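You operate a simulated robot arm through the tools that you are given. There is no shell and no other tool. Be economical: measure what you need, move in short steps, check, and stop when the job is done.

You run a simulated robot arm. Do the job below in one go: nothing can be reset, and whatever is moved stays where it is left.

TASK
The pull-out knob sits crooked: set it square and tighten it.
Fine: slacken the thumb screw inside first; shut the pull-out after. Where these are worked on the way, their far stop is far enough and under half their travel is too little: cream pull-out, thumb screw.

The check looks at the end state, three seconds after you hand in, the way a careful person would. Anything else that was tipped, shoved, dropped, spilled or broken makes it a failure.

THE ROBOT
A 7-joint arm with a two-finger parallel gripper, fixed in place. Base frame: the origin is at the foot of the arm, x ahead of it, y to its left, z up. Lengths are in mm, angles in rad, forces in N, time in s.
With the tool pointing down near the work surface it reaches from about 200 to 740 mm from the base axis. Its first joint turns from -2.897 to 2.897 rad. Payload 1.57 kg.
Tool frame: the origin (TCP) lies between the finger pads and is the grasp point; the fingertips stand 30 mm ahead of it; z points along the fingers, y is the line along which they close. The gripper opens to 110 mm. The fingers are 24 mm wide and 12 mm thick; the gripper's body (48 by 112 mm) begins 78 mm behind the TCP.
Orientation is that of the tool frame in the base frame, as a unit quaternion [w, x, y, z]. With the fingers straight down and closing along the base's y, the tool's x points along the base's -x, its y along +y and its z along -z.

THE INTERFACE
- The arm moves only by the tool drive_tool. Its arguments are lists of equal length, an entry for each row: "rotation": the turn, a rotation vector about the base's x, y, z in units of 4 degrees (1.0 is 4 degrees), a list of three; "travel": the shift along the base's x, y, z in units of 50 mm (1.0 is 50 mm), a list of three; "gripper": the closure, from 0 (fully open) to 1 (shut). In form: {"rotation": [[ax, ay, az], ...], "travel": [[dx, dy, dz], ...], "gripper": [gripper, ...]}. A call has 1 to 10 rows; each row shifts and turns the commanded pose from where the row before left it. A call with a number of a shift or a turn outside -1 to 1 is refused whole. A row lasts 0.2 s, in which the tool goes at most 50 mm and 0.15 rad; a call with a longer step from one row to the next is refused whole, and so is a gripper value outside its range. Where a pose cannot be reached the arm comes as near as it can. A force on the tool above 90 N (or 10 N above the force at the start of the call, whichever is more), or a blocked arm, ends the call early, and 0.2 s more pass. The fingers move at their own pace (about 45 mm/s each) and stop on an object; they squeeze with about 43 N. The grip force told is the motor's: it shows also when the fingers shut on nothing. Time passes only in rows, and 0.2 s behind the last, so rows that do not move let the fingers close. It gives the time, the measured TCP pose, the force on the tool (base axes), the opening and the grip force at its end, in the units of the frame above (readings bear some noise), with the torque about the TCP (base axes, N m) and any sound that the robot's microphone picked up.
- Cameras (640 x 400 px; columns grow to the right, rows downward): "scene" is fixed at [397.9, 657.9, 1030.5]; the picture's right is [-0.99, 0.17, 0.00], its down [0.06, 0.38, -0.92] and it looks along [-0.15, -0.91, -0.39] (base axes); focal length 330 px, centre (320, 200). "wrist" rides on the gripper at [70, 16, -141] in the tool frame; the picture's right is [-0.23, 0.97, 0.00], its down [-0.85, -0.20, -0.48] and it looks along [-0.47, -0.11, 0.88] (tool axes); focal length 222 px, centre (320, 200). There is no depth. A picture from a camera that has moved, and an enlarged one, comes with that camera's place and axes in the base frame and with its lens. The place of the scene camera against the robot may be out by one fixed shift of up to 18 mm in any direction.
- snapshot(camera): a new picture of that camera. The clock stands still meanwhile.
- slide_trunk(by): slides the trunk up (or, below 0, down) by that many mm; the arm rides with it, the base frame stays. It gives what a move gives, with no picture.
- zoom(camera, box): a new picture of the part [left, top, right, bottom] of that camera's present view, enlarged. The clock stands still meanwhile.
- job_done(): hands the job in; it is judged then, once.

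Work in short steps. Places have to be worked out from the pictures, the camera data and where the tool is seen: move nearer, look again, correct. Check each grasp and each placing, and mend what went wrong. You have 120 turns and 68 pictures in all, those below and enlarged ones among them. Open the gripper and draw the arm clear of the work before you hand the job in, unless the task says otherwise; then end with one line.

The tools are called after "Emit:" by a JSON object that holds its "name" and its "arguments". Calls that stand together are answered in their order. drive_tool: Moves the arm, as the interface text tells. Its arguments: {"type":"object","properties":{"rotation":{"type":"array"},"travel":{"type":"array"},"gripper":{"type":"array"}},"required":["rotation","travel","gripper"]} The other tools are called the same way: slide_trunk (by) slides the trunk up or down; snapshot (camera) takes a picture; zoom (camera, box) takes an enlarged picture of a part of a camera's view; job_done () hands the job in.

At the start:

```text
clock: 0.0
position: [53.1, -393.9, 796.0]
tcp_rot: [0.0, -0.001, 1.0, 0.0]
wrist_force: [0.6, -0.3, -0.1]
torque: [0.02, 0.0, -0.01]
width: 110.3
finger_force: 0.0
trunk travel left (down, up): [-275.0, 315.0]
```

scene: 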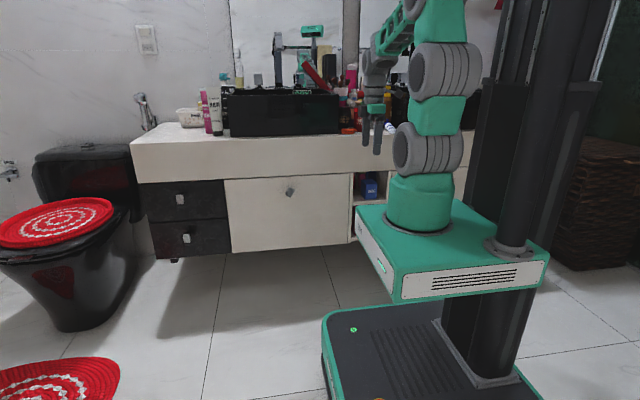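
wrist: 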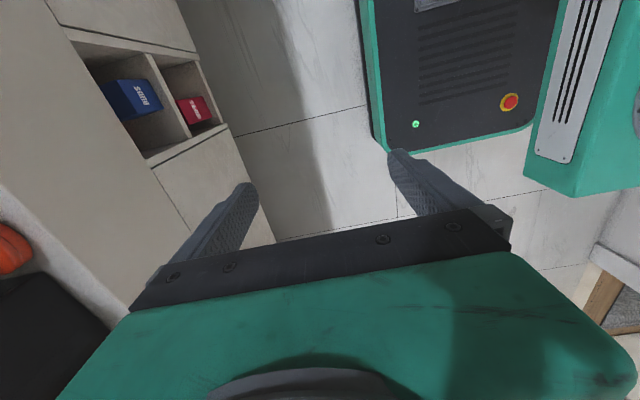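

I start by enlarging the cream pull-out and its crooked knob in the scene camera.

Emit:
{"name": "zoom", "arguments": {"camera": "scene", "box": [130, 120, 400, 280]}}

Emit:
{"name": "zoom", "arguments": {"camera": "scene", "box": [260, 170, 320, 210]}}

```text
2.37 times, centred on (265, 200) of scene
camera zoom: at [397.9, 657.9, 1030.5], right [-0.99, 0.17, 0.0], down [0.06, 0.38, -0.92], along [-0.15, -0.91, -0.39], focal length 781 px, centre (450, 200)
```

zoom: 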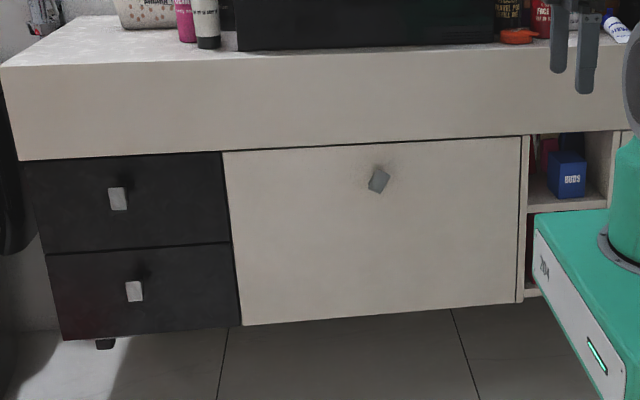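

```text
10.00 times, centred on (290, 190) of scene
camera zoom: at [397.9, 657.9, 1030.5], right [-0.99, 0.17, 0.0], down [0.06, 0.38, -0.92], along [-0.15, -0.91, -0.39], focal length 3295 px, centre (620, 300)
```

zoom: 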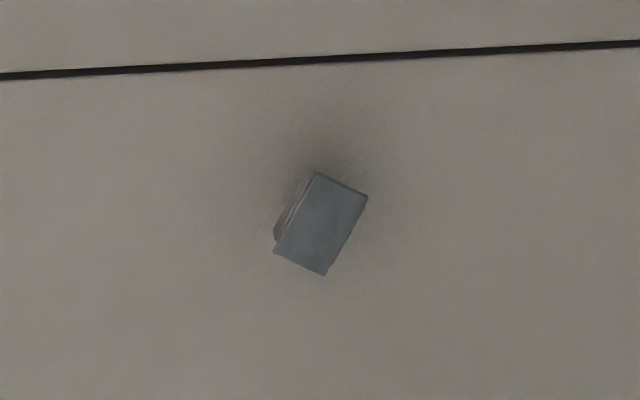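

The front plane triangulates to about y=-690 and the knob to about (311, -665, 508), tilted roughly 28°. I lower the trunk and begin turning the tool toward the cabinet.

Emit:
{"name": "slide_trunk", "arguments": {"by": -200}}

Emit:
{"name": "drive_tool", "arguments": {"rotation": [[-1, 1, 1], [-1, 1, 1], [-1, 1, 1], [-1, 1, 1], [-1, 1, 1], [-1, 1, 1], [-1, 1, 1], [-1, 1, 1], [-1, 1, 1]], "travel": [[0.5, 0, 0], [0.5, 0, 0], [0.5, 0, 0], [0.5, 0, 0], [0.5, 0, 0], [0.5, 0, 0], [0.5, 0, 0], [0.5, 0, 0], [0.5, 0, 0]], "gripper": [0, 0, 0, 0, 0, 0, 0, 0, 0]}}

```text
clock: 2.2
position: [53.1, -393.8, 596.0]
tcp_rot: [0.0, 0.0, 1.0, 0.0]
wrist_force: [0.3, 0.0, -0.3]
torque: [-0.01, -0.01, -0.01]
width: 110.0
finger_force: 0.1
trunk travel left (down, up): [-75.0, 515.0]
```

```text
clock: 4.2
position: [277.4, -391.7, 596.3]
tcp_rot: [-0.299, -0.299, 0.855, -0.299]
wrist_force: [0.1, 0.3, 0.5]
torque: [0.0, 0.0, 0.03]
width: 109.9
finger_force: 0.0
trunk travel left (down, up): [-75.0, 515.0]
```

The turn went well; I finish it and move to in front of the knob.

Emit:
{"name": "drive_tool", "arguments": {"rotation": [[-1, 1, 1], [-1, 1, 1], [-1, 1, 1], [-1, 1, 1], [-1, 1, 1], [-1, 1, 1], [-1, 1, 1], [-1, 1, 1], [-0.32, 0.32, 0.32]], "travel": [[0.1, -0.2, -0.1], [0.1, -0.2, -0.1], [0.1, -0.2, -0.1], [0.1, -0.2, -0.1], [0.1, -0.2, -0.1], [0.1, -0.2, -0.1], [0.1, -0.2, -0.1], [0, -0.2, -0.1], [0, -0.2, 0]], "gripper": [0, 0, 0, 0, 0, 0, 0, 0, 0]}}

Emit:
{"name": "snapshot", "arguments": {"camera": "wrist"}}

Emit:
{"name": "snapshot", "arguments": {"camera": "scene"}}

```text
clock: 6.2
position: [312.4, -484.3, 555.2]
tcp_rot: [0.5, 0.5, -0.5, 0.5]
wrist_force: [-0.6, 0.4, 0.6]
torque: [0.04, 0.03, 0.0]
width: 110.3
finger_force: 0.2
trunk travel left (down, up): [-75.0, 515.0]
```

```text
63 pictures are left
camera wrist: at [296.6, -342.5, 626.1], right [-0.97, 0.0, -0.23], down [0.2, 0.48, -0.86], along [0.11, -0.88, -0.47], focal length 222 px, centre (320, 200)
```

wrist: 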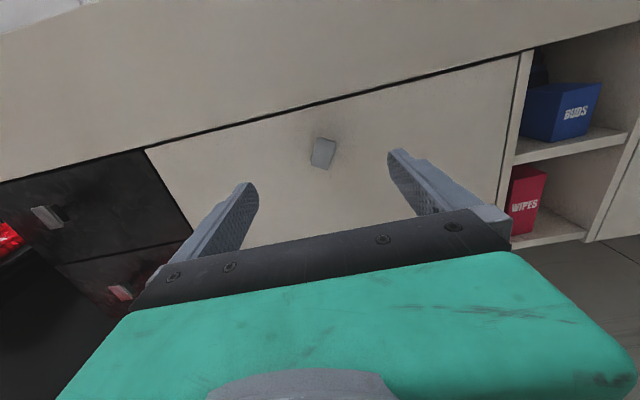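

```text
62 pictures are left
```

scene: 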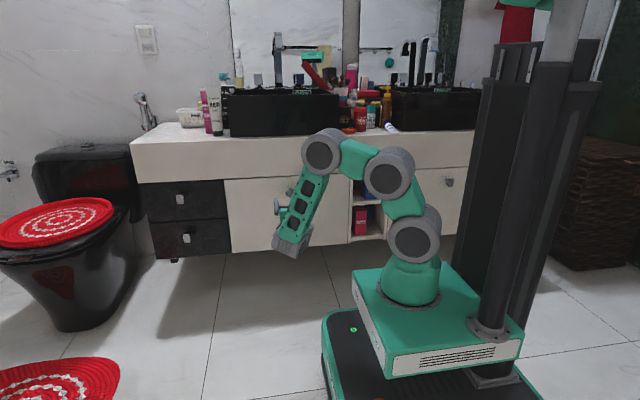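

The camera now faces the drawer; I enlarge the knob to locate it.

Emit:
{"name": "zoom", "arguments": {"camera": "wrist", "box": [280, 120, 376, 180]}}

```text
6.67 times, centred on (328, 150) of wrist
camera zoom: at [296.6, -342.5, 626.1], right [-0.97, 0.0, -0.23], down [0.2, 0.48, -0.86], along [0.11, -0.88, -0.47], focal length 1481 px, centre (267, 533)
```

zoom: 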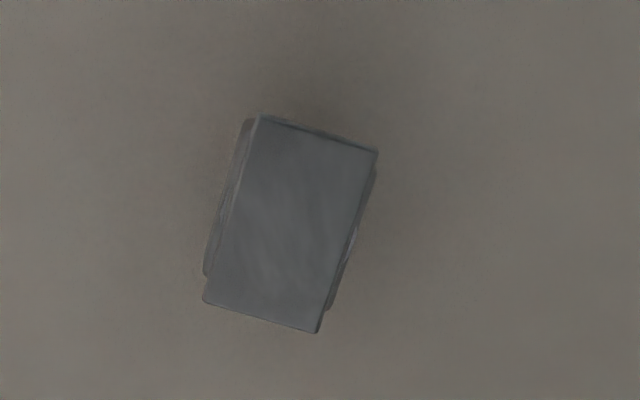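

Rays to the plate corners give a knob about 26×42 mm, centred near (314, -648, 534), tilted 29.5° with its top toward -x. I roll the tool to match and move nearer.

Emit:
{"name": "drive_tool", "arguments": {"rotation": [[0, -1, 0], [0, -1, 0], [0, -1, 0], [0, -1, 0], [0, -1, 0], [0, -1, 0], [0, -1, 0], [0, -0.4, 0]], "travel": [[0, -0.2, -0.05], [0, -0.2, -0.05], [0, -0.2, -0.05], [0, -0.2, -0.05], [0, -0.2, -0.05], [0, -0.2, -0.05], [0, -0.2, -0.05], [0.026, 0, -0.06]], "gripper": [0.45, 0.45, 0.45, 0.45, 0.45, 0.45, 0.45, 0.45]}}

Emit:
{"name": "snapshot", "arguments": {"camera": "wrist"}}

Emit:
{"name": "zoom", "arguments": {"camera": "wrist", "box": [240, 80, 400, 180]}}

```text
clock: 8.0
position: [314.0, -553.7, 536.2]
tcp_rot: [0.355, 0.355, -0.612, 0.612]
wrist_force: [-0.4, 0.0, -0.1]
torque: [0.0, 0.02, 0.0]
width: 60.5
finger_force: 0.2
trunk travel left (down, up): [-75.0, 515.0]
```

```text
60 pictures are left
camera wrist: at [266.1, -412.0, 588.4], right [-0.73, 0.0, -0.68], down [0.6, 0.48, -0.64], along [0.32, -0.88, -0.35], focal length 222 px, centre (320, 200)
```

wrist: 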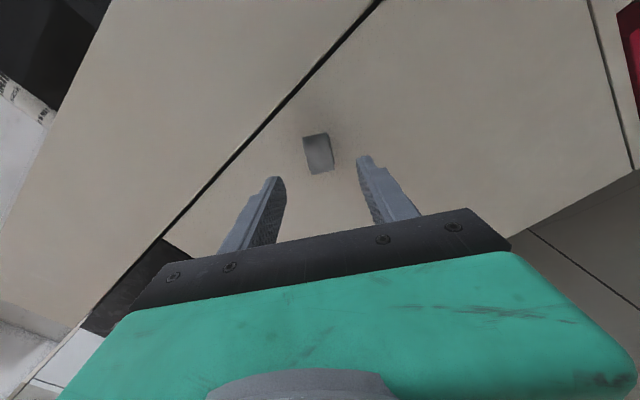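

```text
4.00 times, centred on (320, 130) of wrist
camera zoom: at [266.1, -412.0, 588.4], right [-0.73, 0.0, -0.68], down [0.6, 0.48, -0.64], along [0.32, -0.88, -0.35], focal length 888 px, centre (320, 480)
```

zoom: 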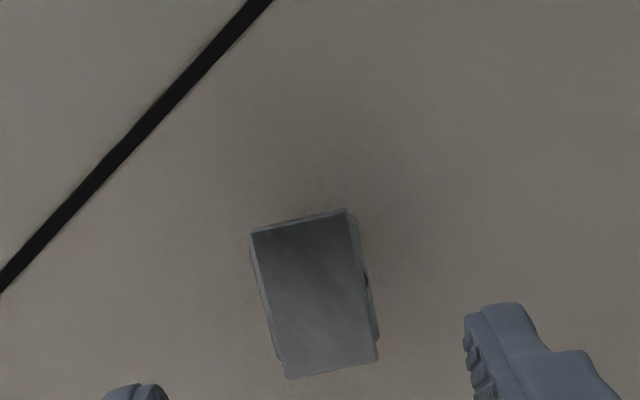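

Two wrist views now agree on the plate face at y≈-643, centre (313, 537). I advance to TCP y≈-628 and close.

Emit:
{"name": "drive_tool", "arguments": {"rotation": [[0, 0, 0], [0, 0, 0], [0, 0, 0], [0, 0, 0], [0, 0, 0]], "travel": [[0, -0.4, 0], [0, -0.4, 0], [0, -0.4, 0], [-0.01, -0.29, 0.01], [0, 0, 0]], "gripper": [0.45, 0.45, 0.45, 0.45, 0.45]}}

Emit:
{"name": "snapshot", "arguments": {"camera": "wrist"}}

```text
clock: 9.2
position: [313.7, -629.1, 536.8]
tcp_rot: [0.355, 0.357, -0.61, 0.612]
wrist_force: [0.5, -0.1, -0.1]
torque: [-0.01, -0.01, 0.03]
width: 60.3
finger_force: 0.1
trunk travel left (down, up): [-75.0, 515.0]
```

```text
58 pictures are left
camera wrist: at [265.5, -486.9, 588.8], right [-0.73, 0.0, -0.68], down [0.6, 0.48, -0.64], along [0.32, -0.88, -0.35], focal length 222 px, centre (320, 200)
```

wrist: 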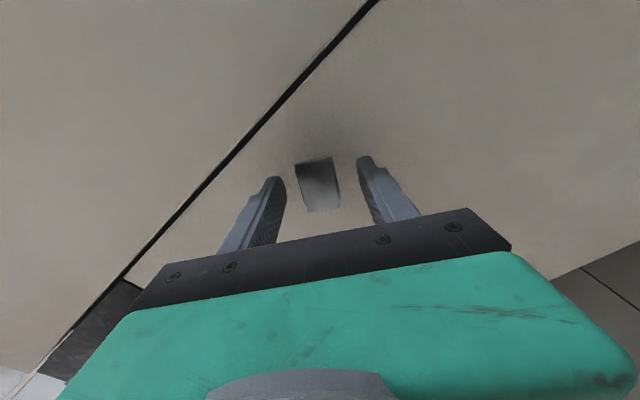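

The knob sits between the fingers; I close on it.

Emit:
{"name": "drive_tool", "arguments": {"rotation": [[0, 0, 0], [0, 0, 0], [0, 0, 0], [0, 0, 0]], "travel": [[0, 0, 0], [0, 0, 0], [0, 0, 0], [0, 0, 0]], "gripper": [0.7, 1, 1, 1]}}

Emit:
{"name": "zoom", "arguments": {"camera": "wrist", "box": [240, 120, 400, 220]}}

```text
clock: 10.2
position: [313.5, -628.9, 536.2]
tcp_rot: [-0.355, -0.355, 0.611, -0.611]
wrist_force: [1.9, -0.9, 0.3]
torque: [-0.01, -0.43, -0.03]
width: 28.0
finger_force: 30.8
trunk travel left (down, up): [-75.0, 515.0]
```

```text
4.00 times, centred on (320, 170) of wrist
camera zoom: at [265.7, -486.7, 588.8], right [-0.73, 0.0, -0.68], down [0.6, 0.48, -0.64], along [0.33, -0.88, -0.35], focal length 888 px, centre (320, 320)
```

zoom: 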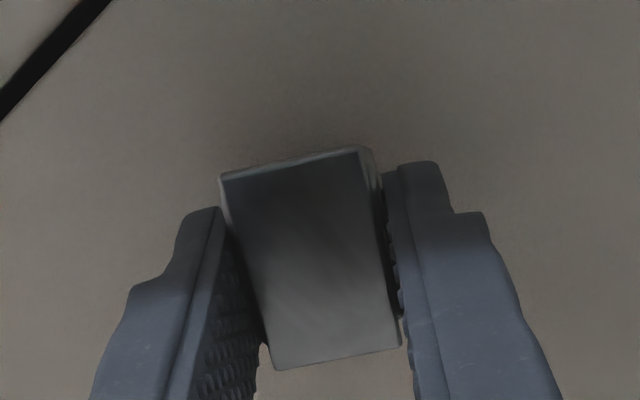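

Gripped at 28 mm. I pull the drawer out slowly in +y.

Emit:
{"name": "drive_tool", "arguments": {"rotation": [[0, 0, 0], [0, 0, 0], [0, 0, 0], [0, 0, 0], [0, 0, 0]], "travel": [[0, 0.15, 0], [0, 0.2, 0], [0, 0.2, 0], [0, 0.2, 0], [0, 0.2, 0]], "gripper": [1, 1, 1, 1, 1]}}

Emit:
{"name": "snapshot", "arguments": {"camera": "wrist"}}

```text
clock: 11.4
position: [313.8, -581.0, 537.3]
tcp_rot: [0.356, 0.356, -0.611, 0.611]
wrist_force: [3.1, 0.5, 0.6]
torque: [-0.3, -0.66, -0.14]
width: 28.1
finger_force: 38.1
trunk travel left (down, up): [-75.0, 515.0]
```

```text
56 pictures are left
camera wrist: at [265.7, -438.7, 588.9], right [-0.73, 0.0, -0.68], down [0.6, 0.48, -0.64], along [0.32, -0.88, -0.35], focal length 222 px, centre (320, 200)
```

wrist: 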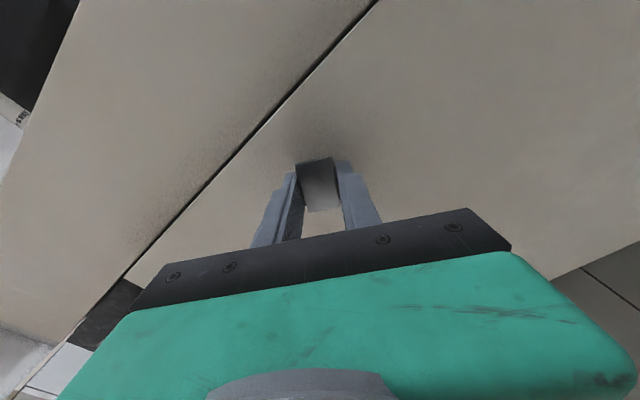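

The drawer follows. I continue pulling.

Emit:
{"name": "drive_tool", "arguments": {"rotation": [[0, 0, 0], [0, 0, 0], [0, 0, 0], [0, 0, 0], [0, 0, 0], [0, 0, 0], [0, 0, 0], [0, 0, 0]], "travel": [[0, 0.3, 0], [0, 0.3, 0], [0, 0.3, 0], [0, 0.3, 0], [0, 0.3, 0], [0, 0.3, 0], [0, 0.3, 0], [0, 0.3, 0]], "gripper": [1, 1, 1, 1, 1, 1, 1, 1]}}

Emit:
{"name": "snapshot", "arguments": {"camera": "wrist"}}

Emit:
{"name": "snapshot", "arguments": {"camera": "scene"}}

```text
clock: 13.2
position: [314.4, -459.9, 535.9]
tcp_rot: [0.356, 0.356, -0.611, 0.611]
wrist_force: [2.9, -0.3, 2.9]
torque: [-0.07, -0.66, 0.26]
width: 27.7
finger_force: 37.6
trunk travel left (down, up): [-75.0, 515.0]
```

```text
55 pictures are left
camera wrist: at [265.8, -318.0, 588.9], right [-0.73, 0.0, -0.68], down [0.6, 0.48, -0.65], along [0.32, -0.88, -0.35], focal length 222 px, centre (320, 200)
```

wrist: 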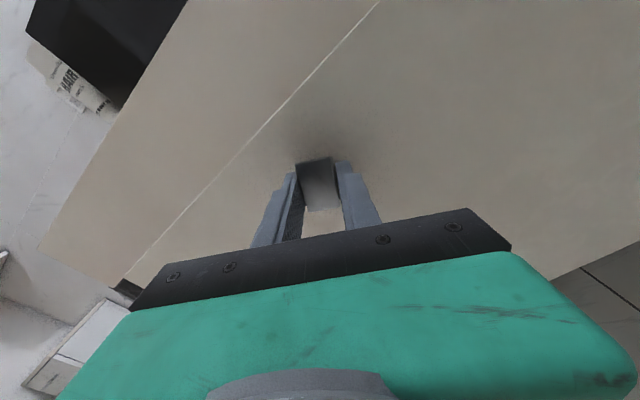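

```text
54 pictures are left
```

scene: 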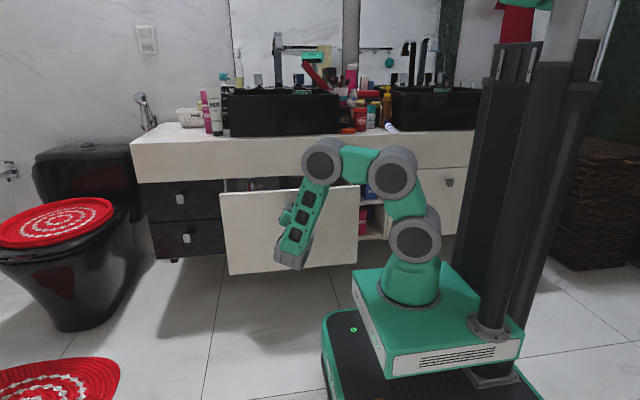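

Drawer is out 169 mm. I pull on in smaller steps until the stop shows.

Emit:
{"name": "drive_tool", "arguments": {"rotation": [[0, 0, 0], [0, 0, 0], [0, 0, 0], [0, 0, 0], [0, 0, 0], [0, 0, 0], [0, 0, 0]], "travel": [[0, 0.25, 0], [0, 0.25, 0], [0, 0.25, 0], [0, 0.25, 0], [0, 0.25, 0], [0, 0.25, 0], [0, 0.25, 0]], "gripper": [1, 1, 1, 1, 1, 1, 1]}}

Emit:
{"name": "snapshot", "arguments": {"camera": "scene"}}

```text
clock: 14.8
position: [312.5, -385.0, 537.0]
tcp_rot: [-0.353, -0.362, 0.614, -0.606]
wrist_force: [1.8, 1.5, -16.0]
torque: [-0.58, -0.94, -0.08]
width: 28.0
finger_force: 38.2
out of reach, approached as far as the arm can: row 7
trunk travel left (down, up): [-75.0, 515.0]
```

```text
53 pictures are left
```

scene: 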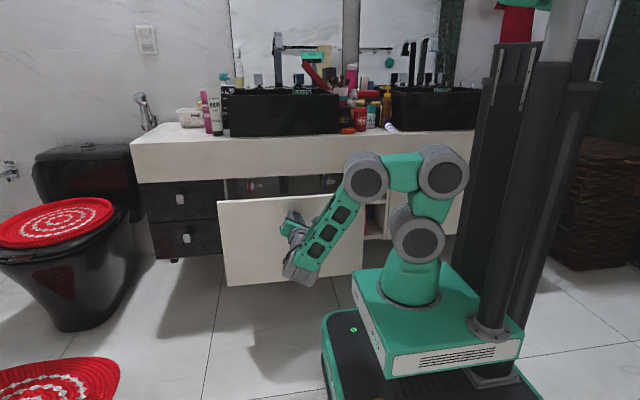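

Drawer is open ~245 mm, at the arm's limit in this pose. I release and slide the fingers up off the knob.

Emit:
{"name": "drive_tool", "arguments": {"rotation": [[0, 0, 0], [0, 0, 0], [0, 0, 0], [0, 0, 0], [0, 0, 0], [0, 0, 0], [0, 0, 0]], "travel": [[0, -0.1, 0], [0, 0, 0], [0, 0, 0], [0, 0, 0], [-0.1, 0, 0.2], [-0.1, 0, 0.2], [-0.1, 0, 0.2]], "gripper": [0.6, 0.3, 0.1, 0, 0, 0, 0]}}

Emit:
{"name": "snapshot", "arguments": {"camera": "wrist"}}

```text
clock: 16.4
position: [299.5, -390.5, 570.8]
tcp_rot: [-0.356, -0.355, 0.612, -0.611]
wrist_force: [0.3, 1.2, 0.3]
torque: [0.03, 0.03, -0.01]
width: 110.1
finger_force: 0.1
trunk travel left (down, up): [-75.0, 515.0]
```

```text
52 pictures are left
camera wrist: at [251.4, -248.1, 622.6], right [-0.73, 0.0, -0.68], down [0.6, 0.48, -0.64], along [0.32, -0.88, -0.35], focal length 222 px, centre (320, 200)
```

wrist: 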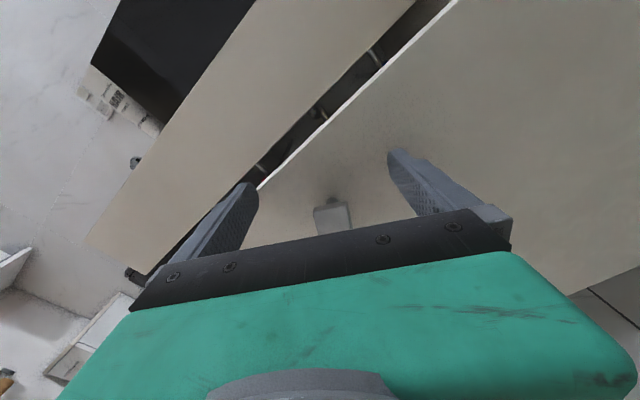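

The fingers are off the knob. I raise the trunk to bring the tool above the drawer, undoing the roll afterwards.

Emit:
{"name": "slide_trunk", "arguments": {"by": 190}}

Emit:
{"name": "drive_tool", "arguments": {"rotation": [[0, 1, 0], [0, 1, 0], [0, 1, 0], [0, 1, 0], [0, 1, 0], [0, 1, 0], [0, 1, 0], [0, 0.4, 0]], "travel": [[0, 0, 0], [0, 0, 0], [0, 0, 0], [0, 0, 0], [0, 0, 0], [0, 0, 0], [0.1, 0, 0], [0.2, 0, 0]], "gripper": [0, 0, 0, 0, 0, 0, 0, 0]}}

Emit:
{"name": "snapshot", "arguments": {"camera": "wrist"}}

```text
clock: 18.4
position: [299.3, -390.0, 760.2]
tcp_rot: [-0.356, -0.356, 0.611, -0.611]
wrist_force: [0.0, 0.0, 0.0]
torque: [0.01, -0.02, 0.01]
width: 110.0
finger_force: 0.0
trunk travel left (down, up): [-265.0, 325.0]
```

```text
clock: 20.2
position: [313.7, -390.7, 760.1]
tcp_rot: [0.5, 0.5, -0.499, 0.5]
wrist_force: [0.0, 0.7, -0.3]
torque: [0.0, 0.0, 0.04]
width: 109.9
finger_force: 0.0
trunk travel left (down, up): [-265.0, 325.0]
```

```text
51 pictures are left
camera wrist: at [298.7, -248.1, 829.8], right [-0.97, 0.0, -0.23], down [0.2, 0.48, -0.86], along [0.11, -0.88, -0.47], focal length 222 px, centre (320, 200)
```

wrist: 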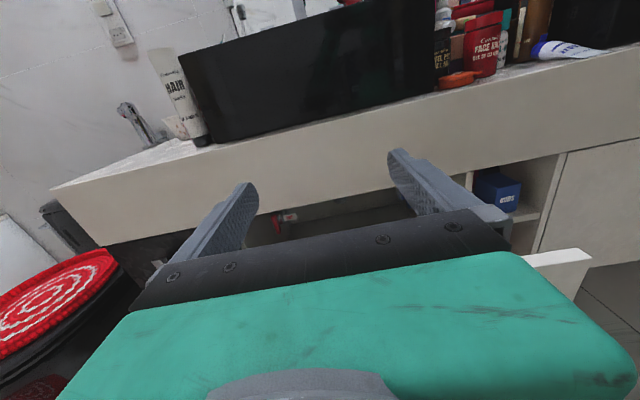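

Now I pitch the tool down so the camera looks at the inside face of the drawer front.

Emit:
{"name": "drive_tool", "arguments": {"rotation": [[1, 0, 0], [1, 0, 0], [1, 0, 0], [1, 0, 0], [1, 0, 0], [1, 0, 0], [1, 0, 0], [1, 0, 0], [1, 0, 0], [1, 0, 0]], "travel": [[0, -0.1, 0], [0, -0.1, 0], [0, -0.1, 0], [0, -0.1, 0], [0, -0.1, 0], [0, -0.1, 0], [0, -0.1, 0], [0, -0.1, 0], [0, -0.1, 0], [0, -0.1, 0]], "gripper": [0, 0, 0, 0, 0, 0, 0, 0, 0, 0]}}

Emit:
{"name": "drive_tool", "arguments": {"rotation": [[1, 0, 0], [1, 0, 0], [1, 0, 0], [1, 0, 0], [1, 0, 0], [1, 0, 0], [1, 0, 0], [1, 0, 0], [1, 0, 0], [1, 0, 0]], "travel": [[0, -0.1, 0], [0, -0.1, 0], [0, -0.1, 0], [0, -0.1, 0], [0, -0.1, 0], [0, -0.1, 0], [0, -0.1, 0], [0, -0.1, 0], [0, -0.1, 0], [0, -0.1, 0]], "gripper": [0, 0, 0, 0, 0, 0, 0, 0, 0, 0]}}

Emit:
{"name": "snapshot", "arguments": {"camera": "wrist"}}

```text
clock: 22.4
position: [315.8, -439.9, 760.4]
tcp_rot: [0.298, 0.641, -0.641, 0.298]
wrist_force: [0.4, 0.6, 0.0]
torque: [0.03, -0.04, 0.01]
width: 109.8
finger_force: 0.0
trunk travel left (down, up): [-265.0, 325.0]
```

```text
clock: 24.6
position: [313.9, -489.8, 759.7]
tcp_rot: [0.061, 0.705, -0.704, 0.061]
wrist_force: [0.0, -0.3, -0.6]
torque: [-0.04, -0.02, -0.01]
width: 110.0
finger_force: 0.0
trunk travel left (down, up): [-265.0, 325.0]
```

```text
50 pictures are left
camera wrist: at [298.2, -533.8, 910.8], right [-0.97, 0.22, -0.04], down [0.2, 0.92, 0.32], along [0.11, 0.31, -0.95], focal length 222 px, centre (320, 200)
```

wrist: 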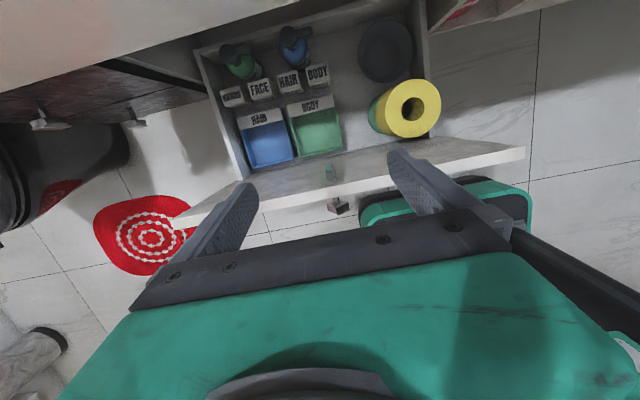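

A small green part sits on the inner face behind the knob — presumably the thumb screw. I enlarge it.

Emit:
{"name": "zoom", "arguments": {"camera": "wrist", "box": [250, 130, 410, 230]}}

```text
4.00 times, centred on (330, 180) of wrist
camera zoom: at [298.2, -533.8, 910.8], right [-0.97, 0.22, -0.04], down [0.2, 0.92, 0.32], along [0.11, 0.31, -0.95], focal length 888 px, centre (280, 280)
```

zoom: 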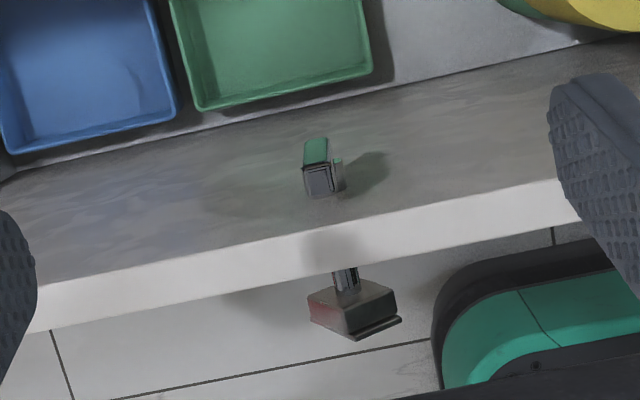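

The screw is near (314, -458, 535), 60 mm below the front's top edge. I go lower and pitch further for a better look at its shape.

Emit:
{"name": "drive_tool", "arguments": {"rotation": [[1, 0, 0], [1, 0, 0], [1, 0, 0], [1, 0, 0], [1, 0, 0], [1, 0, 0]], "travel": [[0, -0.1, -0.33], [0, -0.1, -0.33], [0, -0.1, -0.33], [0, -0.1, -0.33], [0, -0.1, -0.33], [0, -0.1, -0.33]], "gripper": [0, 0, 0, 0, 0, 0]}}

Emit:
{"name": "snapshot", "arguments": {"camera": "wrist"}}

Emit:
{"name": "snapshot", "arguments": {"camera": "scene"}}

```text
clock: 26.1
position: [314.2, -519.2, 661.0]
tcp_rot: [0.086, -0.701, 0.702, 0.087]
wrist_force: [0.1, 1.0, 0.6]
torque: [-0.07, 0.03, 0.0]
width: 109.9
finger_force: 0.0
trunk travel left (down, up): [-265.0, 325.0]
```

```text
48 pictures are left
camera wrist: at [297.9, -621.7, 781.7], right [-0.97, 0.22, 0.06], down [0.2, 0.71, 0.67], along [0.11, 0.66, -0.74], focal length 222 px, centre (320, 200)
```

wrist: 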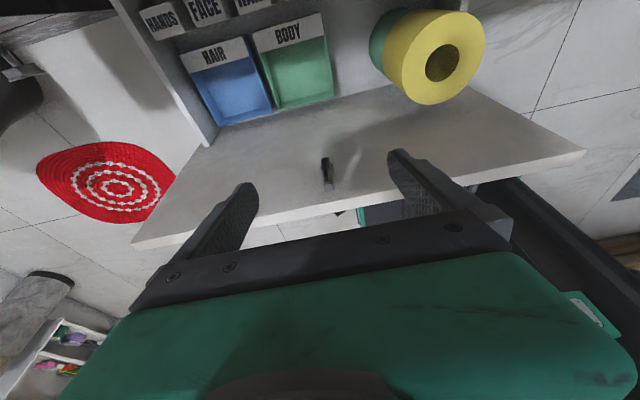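

```text
47 pictures are left
```

scene: 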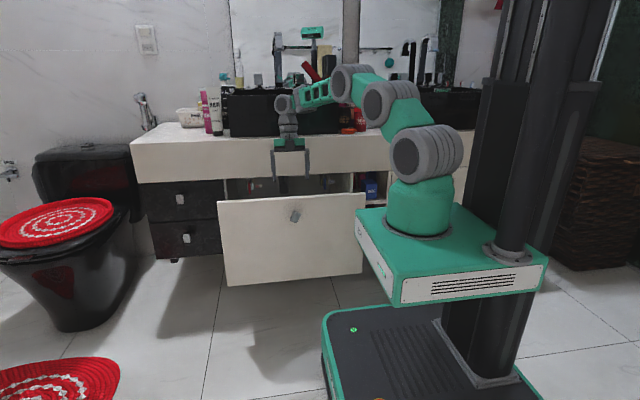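

Emit:
{"name": "zoom", "arguments": {"camera": "wrist", "box": [280, 140, 376, 200]}}

```text
6.67 times, centred on (328, 170) of wrist
camera zoom: at [297.9, -621.7, 781.7], right [-0.97, 0.22, 0.06], down [0.2, 0.71, 0.67], along [0.11, 0.66, -0.74], focal length 1481 px, centre (267, 400)
```

zoom: 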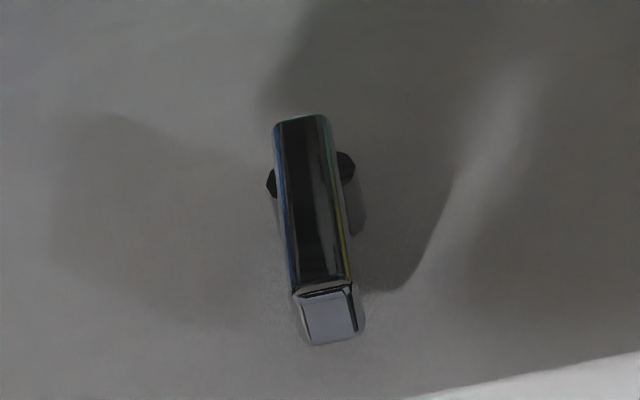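

The thumb screw is a bar lever: hub near (313, -456, 536), arm pointing up to z≈585, bar about 12×12 mm with its face at y≈-469. I pitch a bit more and come near with the fingers part-closed.

Emit:
{"name": "drive_tool", "arguments": {"rotation": [[1, 0, 0], [1, 0, 0], [1, 0, 0], [0, 0, 0]], "travel": [[0, 0.16, -0.25], [0, 0.16, -0.25], [-0.03, 0.16, -0.25], [0, 0, 0]], "gripper": [0.55, 0.55, 0.55, 0.55]}}

Emit:
{"name": "zoom", "arguments": {"camera": "wrist", "box": [220, 100, 420, 225]}}

```text
clock: 27.1
position: [270.6, -484.6, 617.0]
tcp_rot: [0.147, -0.691, 0.692, 0.146]
wrist_force: [0.4, -0.1, -0.2]
torque: [-0.01, -0.02, 0.06]
width: 49.6
finger_force: 0.1
out of reach, approached as far as the arm can: row 1, 2, 3
trunk travel left (down, up): [-265.0, 325.0]
```

```text
3.20 times, centred on (320, 162) of wrist
camera zoom: at [255.5, -604.8, 717.6], right [-0.97, 0.21, 0.09], down [0.2, 0.59, 0.78], along [0.11, 0.78, -0.61], focal length 711 px, centre (320, 320)
```

zoom: 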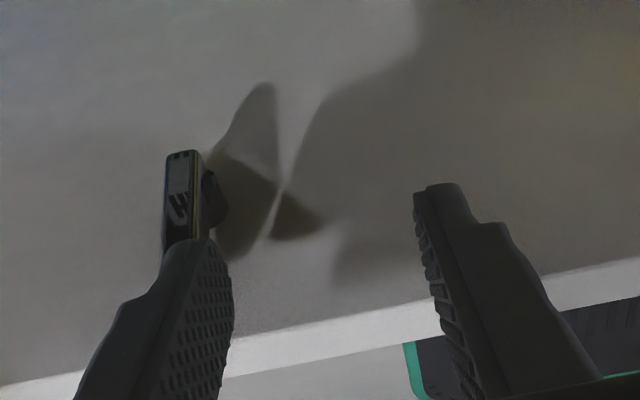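

The pitch pushed the arm past a limit and it slid to x=270 (no contact). I raise the trunk so the forearm comes down steeper, then retry the pose.

Emit:
{"name": "slide_trunk", "arguments": {"by": 170}}

Emit:
{"name": "drive_tool", "arguments": {"rotation": [[0, 0, 0], [0, 0, 0], [0, 0, 0], [0, 0, 0]], "travel": [[0, 0, 0], [0, 0, -0.5], [0, 0, -0.5], [0, 0, -0.5]], "gripper": [0.55, 0.55, 0.55, 0.55]}}

```text
clock: 29.0
position: [270.5, -484.6, 786.3]
tcp_rot: [0.147, -0.691, 0.693, 0.146]
wrist_force: [-0.6, 0.3, 0.4]
torque: [0.0, 0.02, -0.02]
width: 49.6
finger_force: 0.0
trunk travel left (down, up): [-435.0, 155.0]
```

```text
clock: 30.0
position: [271.6, -485.1, 711.3]
tcp_rot: [0.146, -0.691, 0.693, 0.146]
wrist_force: [-0.1, 0.0, 0.0]
torque: [-0.01, 0.01, -0.01]
width: 49.3
finger_force: 0.0
trunk travel left (down, up): [-435.0, 155.0]
```

That works. I move to above the lever at (312.5, -488, 625).

Emit:
{"name": "drive_tool", "arguments": {"rotation": [[0, 0, 0], [0, 0, 0], [0, 0, 0], [0, 0, 0]], "travel": [[0.27, -0.03, -0.57], [0.27, -0.03, -0.57], [0.28, 0, -0.57], [0, 0, 0]], "gripper": [0.55, 0.55, 0.55, 0.55]}}

Emit:
{"name": "zoom", "arguments": {"camera": "wrist", "box": [220, 100, 420, 225]}}

Emit:
{"name": "snapshot", "arguments": {"camera": "scene"}}

```text
clock: 31.0
position: [313.2, -486.5, 625.4]
tcp_rot: [0.146, -0.691, 0.692, 0.146]
wrist_force: [-0.3, -0.7, -0.5]
torque: [-0.04, 0.03, -0.02]
width: 49.6
finger_force: 0.1
trunk travel left (down, up): [-435.0, 155.0]
```

```text
3.20 times, centred on (320, 162) of wrist
camera zoom: at [296.4, -607.2, 727.1], right [-0.97, 0.21, 0.09], down [0.2, 0.59, 0.78], along [0.11, 0.78, -0.61], focal length 711 px, centre (320, 320)
```

zoom: 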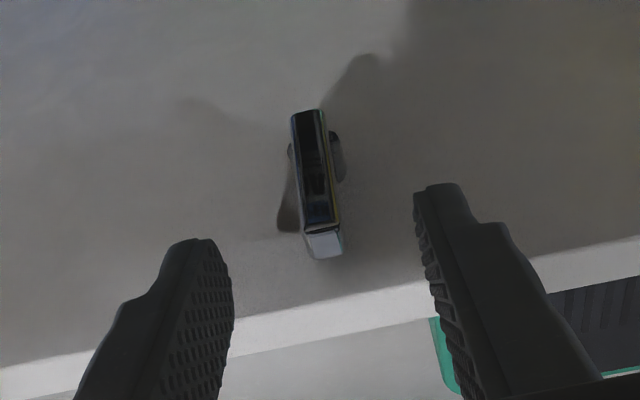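

```text
43 pictures are left
```

scene: 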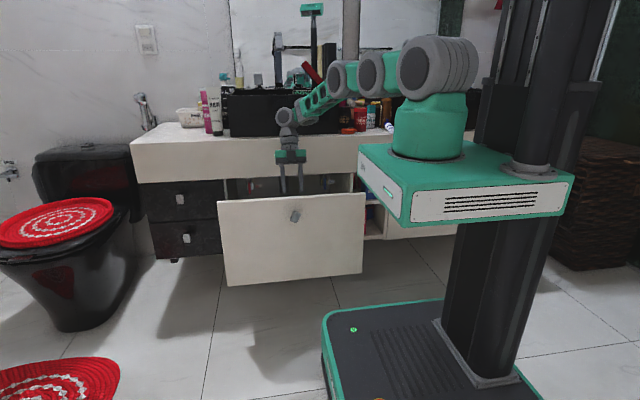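

Lever confirmed: upright at x=312, z 534–586, hub z≈537. I descend to straddle its upper half.

Emit:
{"name": "drive_tool", "arguments": {"rotation": [[0, 0, 0], [0, 0, 0], [0, 0, 0], [0, 0, 0]], "travel": [[0, 0.05, -0.3], [-0.015, 0.08, -0.3], [0, 0.08, -0.16], [0, 0, 0]], "gripper": [0.55, 0.55, 0.55, 0.55]}}

Emit:
{"name": "zoom", "arguments": {"camera": "wrist", "box": [220, 100, 420, 225]}}

```text
clock: 32.0
position: [311.1, -477.5, 588.3]
tcp_rot: [-0.146, 0.692, -0.692, -0.146]
wrist_force: [-0.4, 0.1, -0.5]
torque: [0.03, -0.01, 0.01]
width: 49.6
finger_force: 0.1
trunk travel left (down, up): [-435.0, 155.0]
```

```text
3.20 times, centred on (320, 162) of wrist
camera zoom: at [296.0, -597.4, 689.3], right [-0.97, 0.21, 0.09], down [0.2, 0.59, 0.78], along [0.11, 0.78, -0.61], focal length 711 px, centre (320, 320)
```

zoom: 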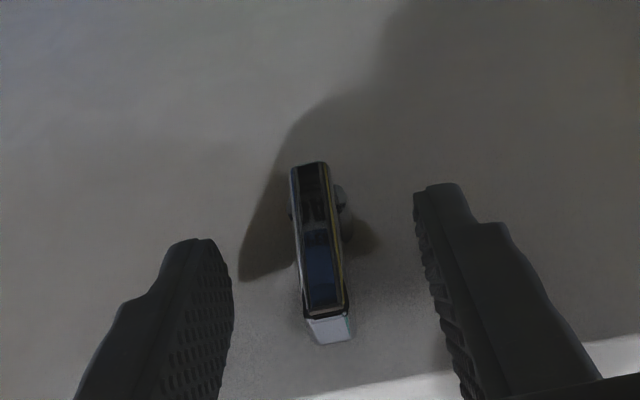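

Fingers straddle the lever; I close on it.

Emit:
{"name": "drive_tool", "arguments": {"rotation": [[0, 0, 0], [0, 0, 0], [0, 0, 0], [0, 0, 0]], "travel": [[0, 0, 0], [0, 0, 0], [0, 0, 0], [0, 0, 0]], "gripper": [0.8, 1, 1, 1]}}

Emit:
{"name": "zoom", "arguments": {"camera": "wrist", "box": [220, 100, 420, 225]}}

```text
clock: 33.0
position: [311.3, -478.0, 588.8]
tcp_rot: [-0.146, 0.692, -0.692, -0.146]
wrist_force: [-0.3, 0.2, -0.5]
torque: [0.04, 0.01, -0.02]
width: 12.0
finger_force: 28.6
trunk travel left (down, up): [-435.0, 155.0]
```

```text
3.20 times, centred on (320, 162) of wrist
camera zoom: at [296.0, -597.4, 689.3], right [-0.97, 0.21, 0.09], down [0.2, 0.59, 0.78], along [0.11, 0.78, -0.61], focal length 711 px, centre (320, 320)
```

zoom: 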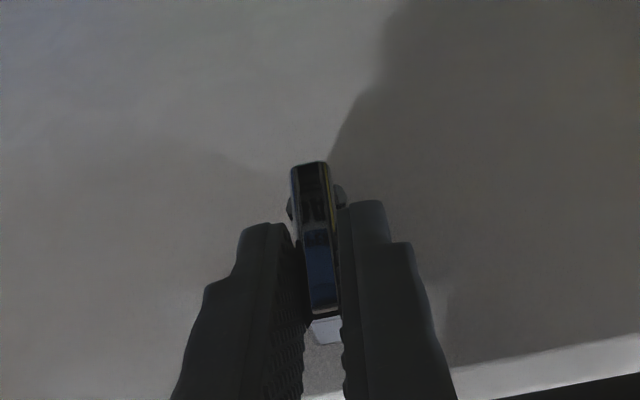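

Firm grip at 12 mm. I try loosening (counter-clockwise seen from inside, lever top toward -x), 12° first.

Emit:
{"name": "drive_tool", "arguments": {"rotation": [[0, -1, 0], [0, -1, 0], [0, -1, 0]], "travel": [[-0.0725, 0, -0.0025], [-0.072, 0, -0.0075], [-0.0715, 0, -0.0125]], "gripper": [1, 1, 1]}}

Emit:
{"name": "zoom", "arguments": {"camera": "wrist", "box": [220, 100, 420, 225]}}

```text
clock: 33.8
position: [302.0, -477.4, 587.9]
tcp_rot: [-0.218, 0.704, -0.673, -0.072]
wrist_force: [5.4, -0.7, 0.8]
torque: [-0.02, -0.26, -0.08]
width: 11.8
finger_force: 29.2
trunk travel left (down, up): [-435.0, 155.0]
```

```text
3.20 times, centred on (320, 162) of wrist
camera zoom: at [265.2, -597.4, 682.8], right [-0.97, 0.21, -0.11], down [0.03, 0.59, 0.81], along [0.23, 0.78, -0.58], focal length 711 px, centre (320, 320)
```

zoom: 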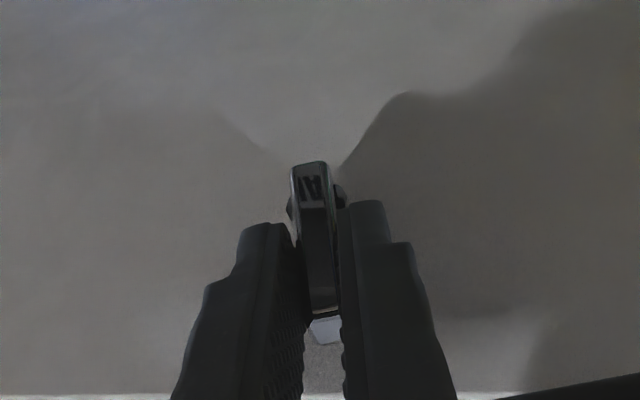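

Lever turns freely (about 5 N). I continue to about 40°.

Emit:
{"name": "drive_tool", "arguments": {"rotation": [[0, -1, 0], [0, -1, 0], [0, -1, 0], [0, -1, 0], [0, -1, 0], [0, -1, 0], [0, -1, 0]], "travel": [[-0.0704, 0, -0.0176], [-0.069, 0, -0.0224], [-0.0672, 0, -0.0272], [-0.0651, 0, -0.0318], [-0.0626, 0, -0.0362], [-0.0599, 0, -0.0405], [-0.0568, 0, -0.0445]], "gripper": [1, 1, 1, 1, 1, 1, 1]}}

Emit:
{"name": "snapshot", "arguments": {"camera": "wrist"}}

Emit:
{"name": "snapshot", "arguments": {"camera": "scene"}}

```text
clock: 35.4
position: [271.4, -462.2, 577.6]
tcp_rot: [-0.374, 0.7, -0.601, 0.099]
wrist_force: [18.0, 2.1, 5.6]
torque: [-0.15, -0.96, -0.25]
width: 16.5
finger_force: 31.8
out of reach, approached as far as the arm can: row 6, 7
trunk travel left (down, up): [-435.0, 155.0]
```

```text
39 pictures are left
camera wrist: at [193.4, -582.0, 643.9], right [-0.81, 0.21, -0.55], down [-0.35, 0.59, 0.73], along [0.48, 0.78, -0.4], focal length 222 px, centre (320, 200)
```

wrist: 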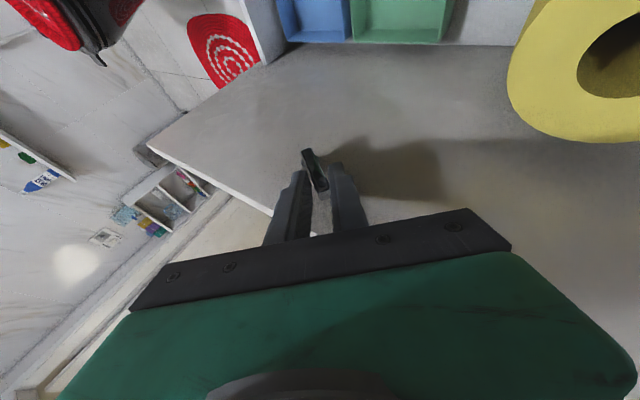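

```text
38 pictures are left
```

scene: 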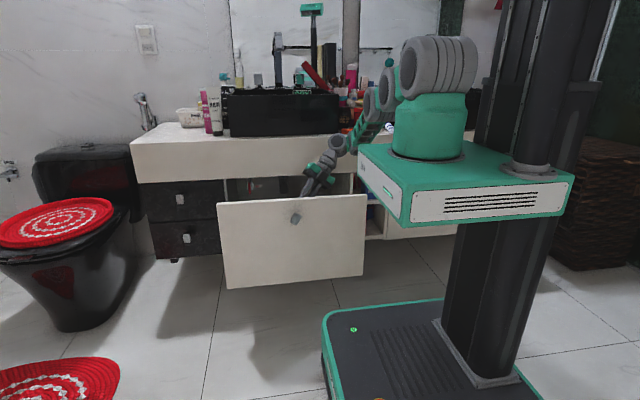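

The arm hit a reach limit and the lever now sits skewed in the grip. I open the fingers and look at the lever's angle.

Emit:
{"name": "drive_tool", "arguments": {"rotation": [[0, 0, 0], [0, 0, 0], [0, 0, 0]], "travel": [[0, 0, 0], [0, 0, 0], [0, -0.2, 0.0]], "gripper": [0.7, 0.5, 0.5]}}

Emit:
{"name": "zoom", "arguments": {"camera": "wrist", "box": [220, 100, 420, 225]}}

```text
clock: 36.2
position: [269.8, -461.4, 577.3]
tcp_rot: [-0.374, 0.701, -0.6, 0.098]
wrist_force: [-0.9, 0.3, 0.4]
torque: [0.01, 0.02, -0.02]
width: 54.9
finger_force: 0.1
out of reach, approached as far as the arm can: row 3
trunk travel left (down, up): [-435.0, 155.0]
```

```text
3.20 times, centred on (320, 162) of wrist
camera zoom: at [194.4, -581.9, 643.7], right [-0.81, 0.21, -0.55], down [-0.35, 0.59, 0.73], along [0.48, 0.78, -0.4], focal length 711 px, centre (320, 320)
```

zoom: 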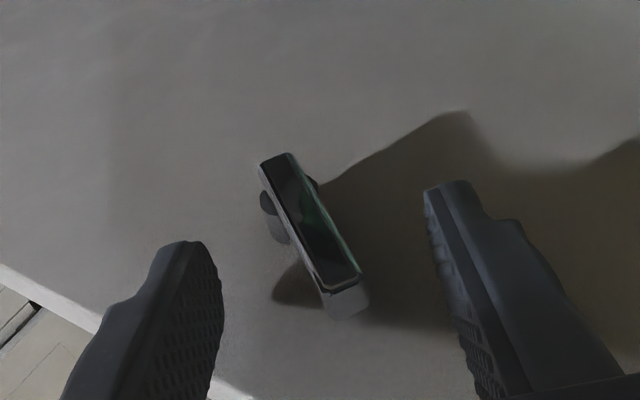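

From the rays the lever is now at about 54° toward -x, so it keeps turning. I back out along the tool axis and return upright, then push it further from above with closed fingers.

Emit:
{"name": "drive_tool", "arguments": {"rotation": [[0, 0, 0], [0, 0, 0], [0, 0, 0], [0, 1, 0], [0, 1, 0], [0, 1, 0], [0, 1, 0], [0, 1, 0], [0, 1, 0], [0, 1, 0]], "travel": [[-0.2, 0, 0.28], [-0.25, -0.1, 0.35], [-0.25, -0.1, 0.35], [0, 0, 0.2], [0, 0, 0.2], [0, 0, 0], [0, 0, 0], [0, 0, 0], [0, 0, 0], [0, 0, 0]], "gripper": [0.5, 0.5, 0.5, 0.5, 0.5, 0.5, 0.5, 0.5, 0.7, 1]}}

Emit:
{"name": "snapshot", "arguments": {"camera": "wrist"}}

```text
clock: 38.4
position: [236.3, -472.0, 645.8]
tcp_rot: [-0.217, 0.703, -0.673, -0.074]
wrist_force: [0.4, 0.1, 0.5]
torque: [0.03, 0.0, 0.0]
width: 4.9
finger_force: 0.1
trunk travel left (down, up): [-435.0, 155.0]
```

```text
36 pictures are left
camera wrist: at [199.6, -592.3, 741.5], right [-0.97, 0.21, -0.11], down [0.03, 0.59, 0.81], along [0.23, 0.78, -0.58], focal length 222 px, centre (320, 200)
```

wrist: 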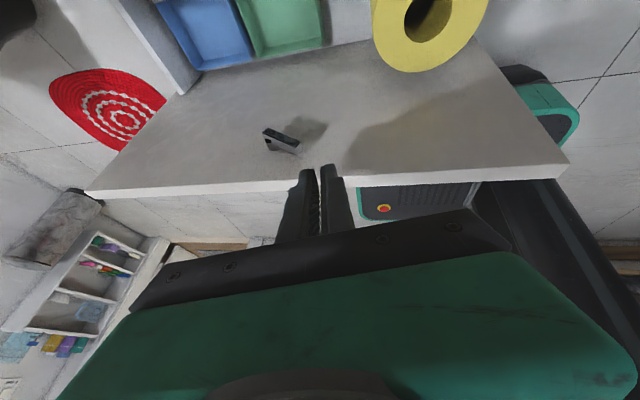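

Lever is visible; I enlarge to get its angle and the front's position.

Emit:
{"name": "zoom", "arguments": {"camera": "wrist", "box": [232, 100, 344, 170]}}

```text
5.71 times, centred on (288, 135) of wrist
camera zoom: at [199.6, -592.3, 741.5], right [-0.97, 0.21, -0.11], down [0.03, 0.59, 0.81], along [0.23, 0.78, -0.58], focal length 1269 px, centre (503, 571)
```

zoom: 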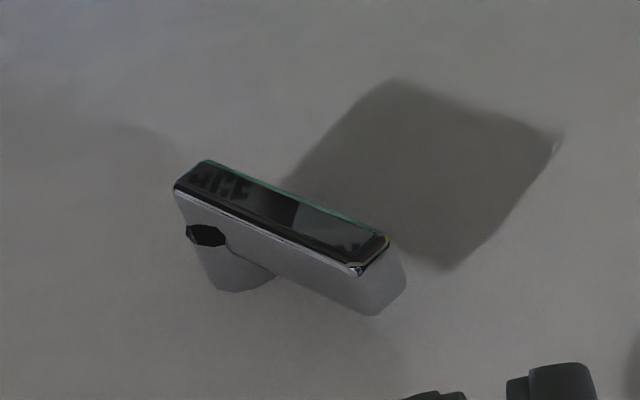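

The drawer has slid out ~14 mm more; lever face is at y≈-455, angle 55°. I bring the closed fingers upright above the lever's outer end.

Emit:
{"name": "drive_tool", "arguments": {"rotation": [[0, 1, 0], [0, 1, 0], [0, 1, 0], [0, 0, 0], [0, 0, 0]], "travel": [[0.27, 0, 0], [0.27, 0, 0], [0.26, 0.2, -0.2], [0, 0, -0.4], [0, 0, 0]], "gripper": [1, 1, 1, 1, 1]}}

Emit:
{"name": "snapshot", "arguments": {"camera": "wrist"}}

```text
clock: 39.6
position: [276.0, -463.2, 615.8]
tcp_rot: [0.146, -0.691, 0.692, 0.147]
wrist_force: [-0.6, -0.1, -0.9]
torque: [-0.01, -0.02, 0.0]
width: 0.0
finger_force: 21.2
trunk travel left (down, up): [-435.0, 155.0]
```

```text
34 pictures are left
camera wrist: at [260.2, -581.7, 716.3], right [-0.97, 0.21, 0.09], down [0.2, 0.59, 0.78], along [0.11, 0.78, -0.61], focal length 222 px, centre (320, 200)
```

wrist: 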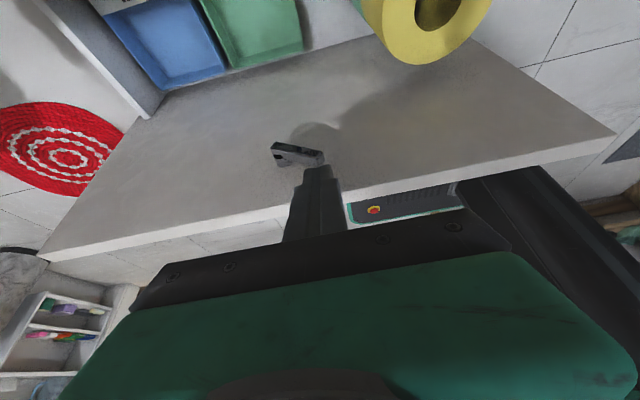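

Fingers are above the lever's end; I push down in small steps.

Emit:
{"name": "drive_tool", "arguments": {"rotation": [[0, 0, 0], [0, 0, 0], [0, 0, 0], [0, 0, 0], [0, 0, 0], [0, 0, 0]], "travel": [[0, 0.03, -0.16], [0, 0, -0.16], [0, 0, -0.16], [0, 0, -0.16], [0, 0, -0.16], [0, 0, -0.1]], "gripper": [1, 1, 1, 1, 1, 1]}}

Emit:
{"name": "snapshot", "arguments": {"camera": "wrist"}}

```text
clock: 40.6
position: [277.2, -471.7, 597.7]
tcp_rot: [0.14, -0.693, 0.694, 0.136]
wrist_force: [-16.9, -5.3, 37.6]
torque: [0.16, 0.66, 0.14]
width: 0.4
finger_force: 21.5
trunk travel left (down, up): [-435.0, 155.0]
stopped in row 5: the force on the tool passed its limit at 97 N (the readings are from after the stop); the commanded pose is now the measured one
```

```text
33 pictures are left
camera wrist: at [260.9, -589.9, 700.7], right [-0.97, 0.21, 0.08], down [0.2, 0.61, 0.77], along [0.11, 0.77, -0.63], focal length 222 px, centre (320, 200)
```

wrist: 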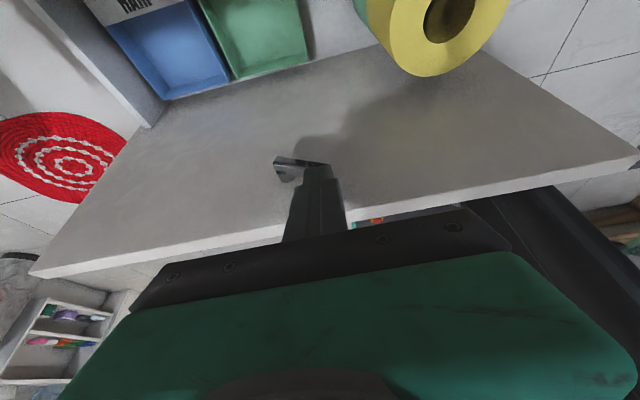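

The push met a firm stop with the lever hardly moved – likely its far stop at ~55–60°. I lift off and measure the angle.

Emit:
{"name": "drive_tool", "arguments": {"rotation": [[0, 0, 0], [0, 0, 0], [0, 0, 0]], "travel": [[0, 0, 0.3], [0, 0, 0.5], [0, 0, 0.3]], "gripper": [1, 1, 1]}}

Emit:
{"name": "zoom", "arguments": {"camera": "wrist", "box": [232, 90, 392, 190]}}

```text
clock: 41.5
position: [277.7, -467.1, 646.2]
tcp_rot: [-0.142, 0.694, -0.691, -0.142]
wrist_force: [-0.1, 0.6, -0.3]
torque: [-0.01, 0.0, 0.0]
width: 0.0
finger_force: 21.1
trunk travel left (down, up): [-435.0, 155.0]
```

```text
4.00 times, centred on (312, 140) of wrist
camera zoom: at [262.8, -586.2, 748.8], right [-0.97, 0.21, 0.09], down [0.2, 0.6, 0.78], along [0.11, 0.77, -0.62], focal length 888 px, centre (352, 440)
```

zoom: 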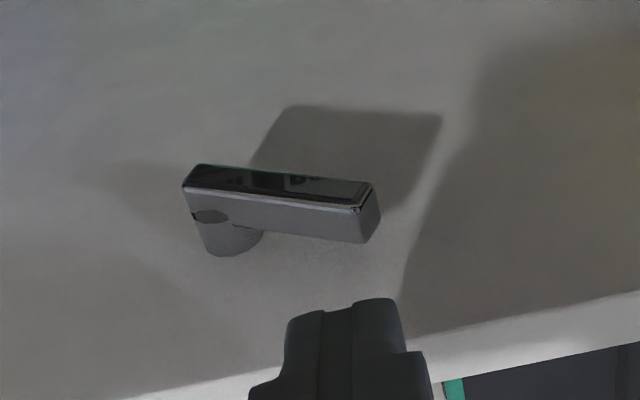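

The lever is now at ~60° against its far stop: slackened. Now I swing the tool back outside to face the drawer front for the knob.

Emit:
{"name": "drive_tool", "arguments": {"rotation": [[-1, 0, 0], [-1, 0, 0], [-1, 0, 0], [-1, 0, 0], [-1, 0, 0], [-1, 0, 0], [-1, 0, 0], [-1, 0, 0], [-1, 0, 0], [-1, 0, 0]], "travel": [[0.07, 0, 0.25], [0.07, 0, 0.25], [0.07, 0, 0.25], [0.07, 0, 0.25], [0.07, 0, 0.25], [0.07, 0, 0.25], [0.07, 0.1, 0.25], [0.07, 0.1, 0.25], [0.07, 0.1, 0.25], [0.07, 0.1, 0.25]], "gripper": [1, 1, 1, 1, 1, 1, 1, 1, 1, 1]}}

Emit:
{"name": "drive_tool", "arguments": {"rotation": [[-1, 0, 0], [-1, 0, 0], [-1, 0, 0], [-1, 0, 0], [-1, 0, 0], [-1, 0, 0], [-1, 0, 0], [-1, 0, 0], [-1, 0, 0], [-1, 0, 0]], "travel": [[0, 0.1, 0], [0, 0.1, 0], [0, 0.1, 0], [0, 0.1, 0], [0, 0.1, 0], [0, 0.1, 0], [0, 0.1, 0], [0, 0.1, 0], [0, 0.1, 0], [0, 0.1, 0]], "gripper": [1, 1, 1, 1, 1, 1, 1, 1, 1, 1]}}

Emit:
{"name": "drive_tool", "arguments": {"rotation": [[-1, 0, 0], [-1, 0, 0], [-1, 0, 0], [-1, 0, 0], [-1, 0, 0], [-1, 0, 0], [-1, 0, 0], [-1, 0, 0], [-0.5, 0, 0]], "travel": [[0, 0.06, 0], [0, 0.06, 0], [0, 0.06, 0], [0, 0.06, 0], [0, 0, 0], [0, 0, 0], [0, 0, 0], [0, 0, 0], [0, 0, 0]], "gripper": [1, 1, 1, 1, 1, 1, 1, 1, 1]}}

```text
clock: 43.6
position: [313.6, -448.1, 771.3]
tcp_rot: [0.103, 0.701, -0.698, 0.103]
wrist_force: [-0.4, 0.9, 0.3]
torque: [0.01, 0.02, 0.01]
width: 0.0
finger_force: 21.3
trunk travel left (down, up): [-435.0, 155.0]
```

```text
clock: 45.9
position: [314.3, -397.7, 771.6]
tcp_rot: [0.336, 0.623, -0.62, 0.337]
wrist_force: [-1.0, -0.8, 0.4]
torque: [-0.02, 0.03, 0.0]
width: 0.0
finger_force: 20.9
trunk travel left (down, up): [-435.0, 155.0]
```

```text
clock: 47.9
position: [313.9, -386.6, 771.2]
tcp_rot: [0.487, 0.515, -0.513, 0.485]
wrist_force: [0.6, 0.0, 0.2]
torque: [-0.02, 0.02, 0.01]
width: 0.0
finger_force: 21.3
out of reach, approached as far as the arm can: row 8
trunk travel left (down, up): [-435.0, 155.0]
```

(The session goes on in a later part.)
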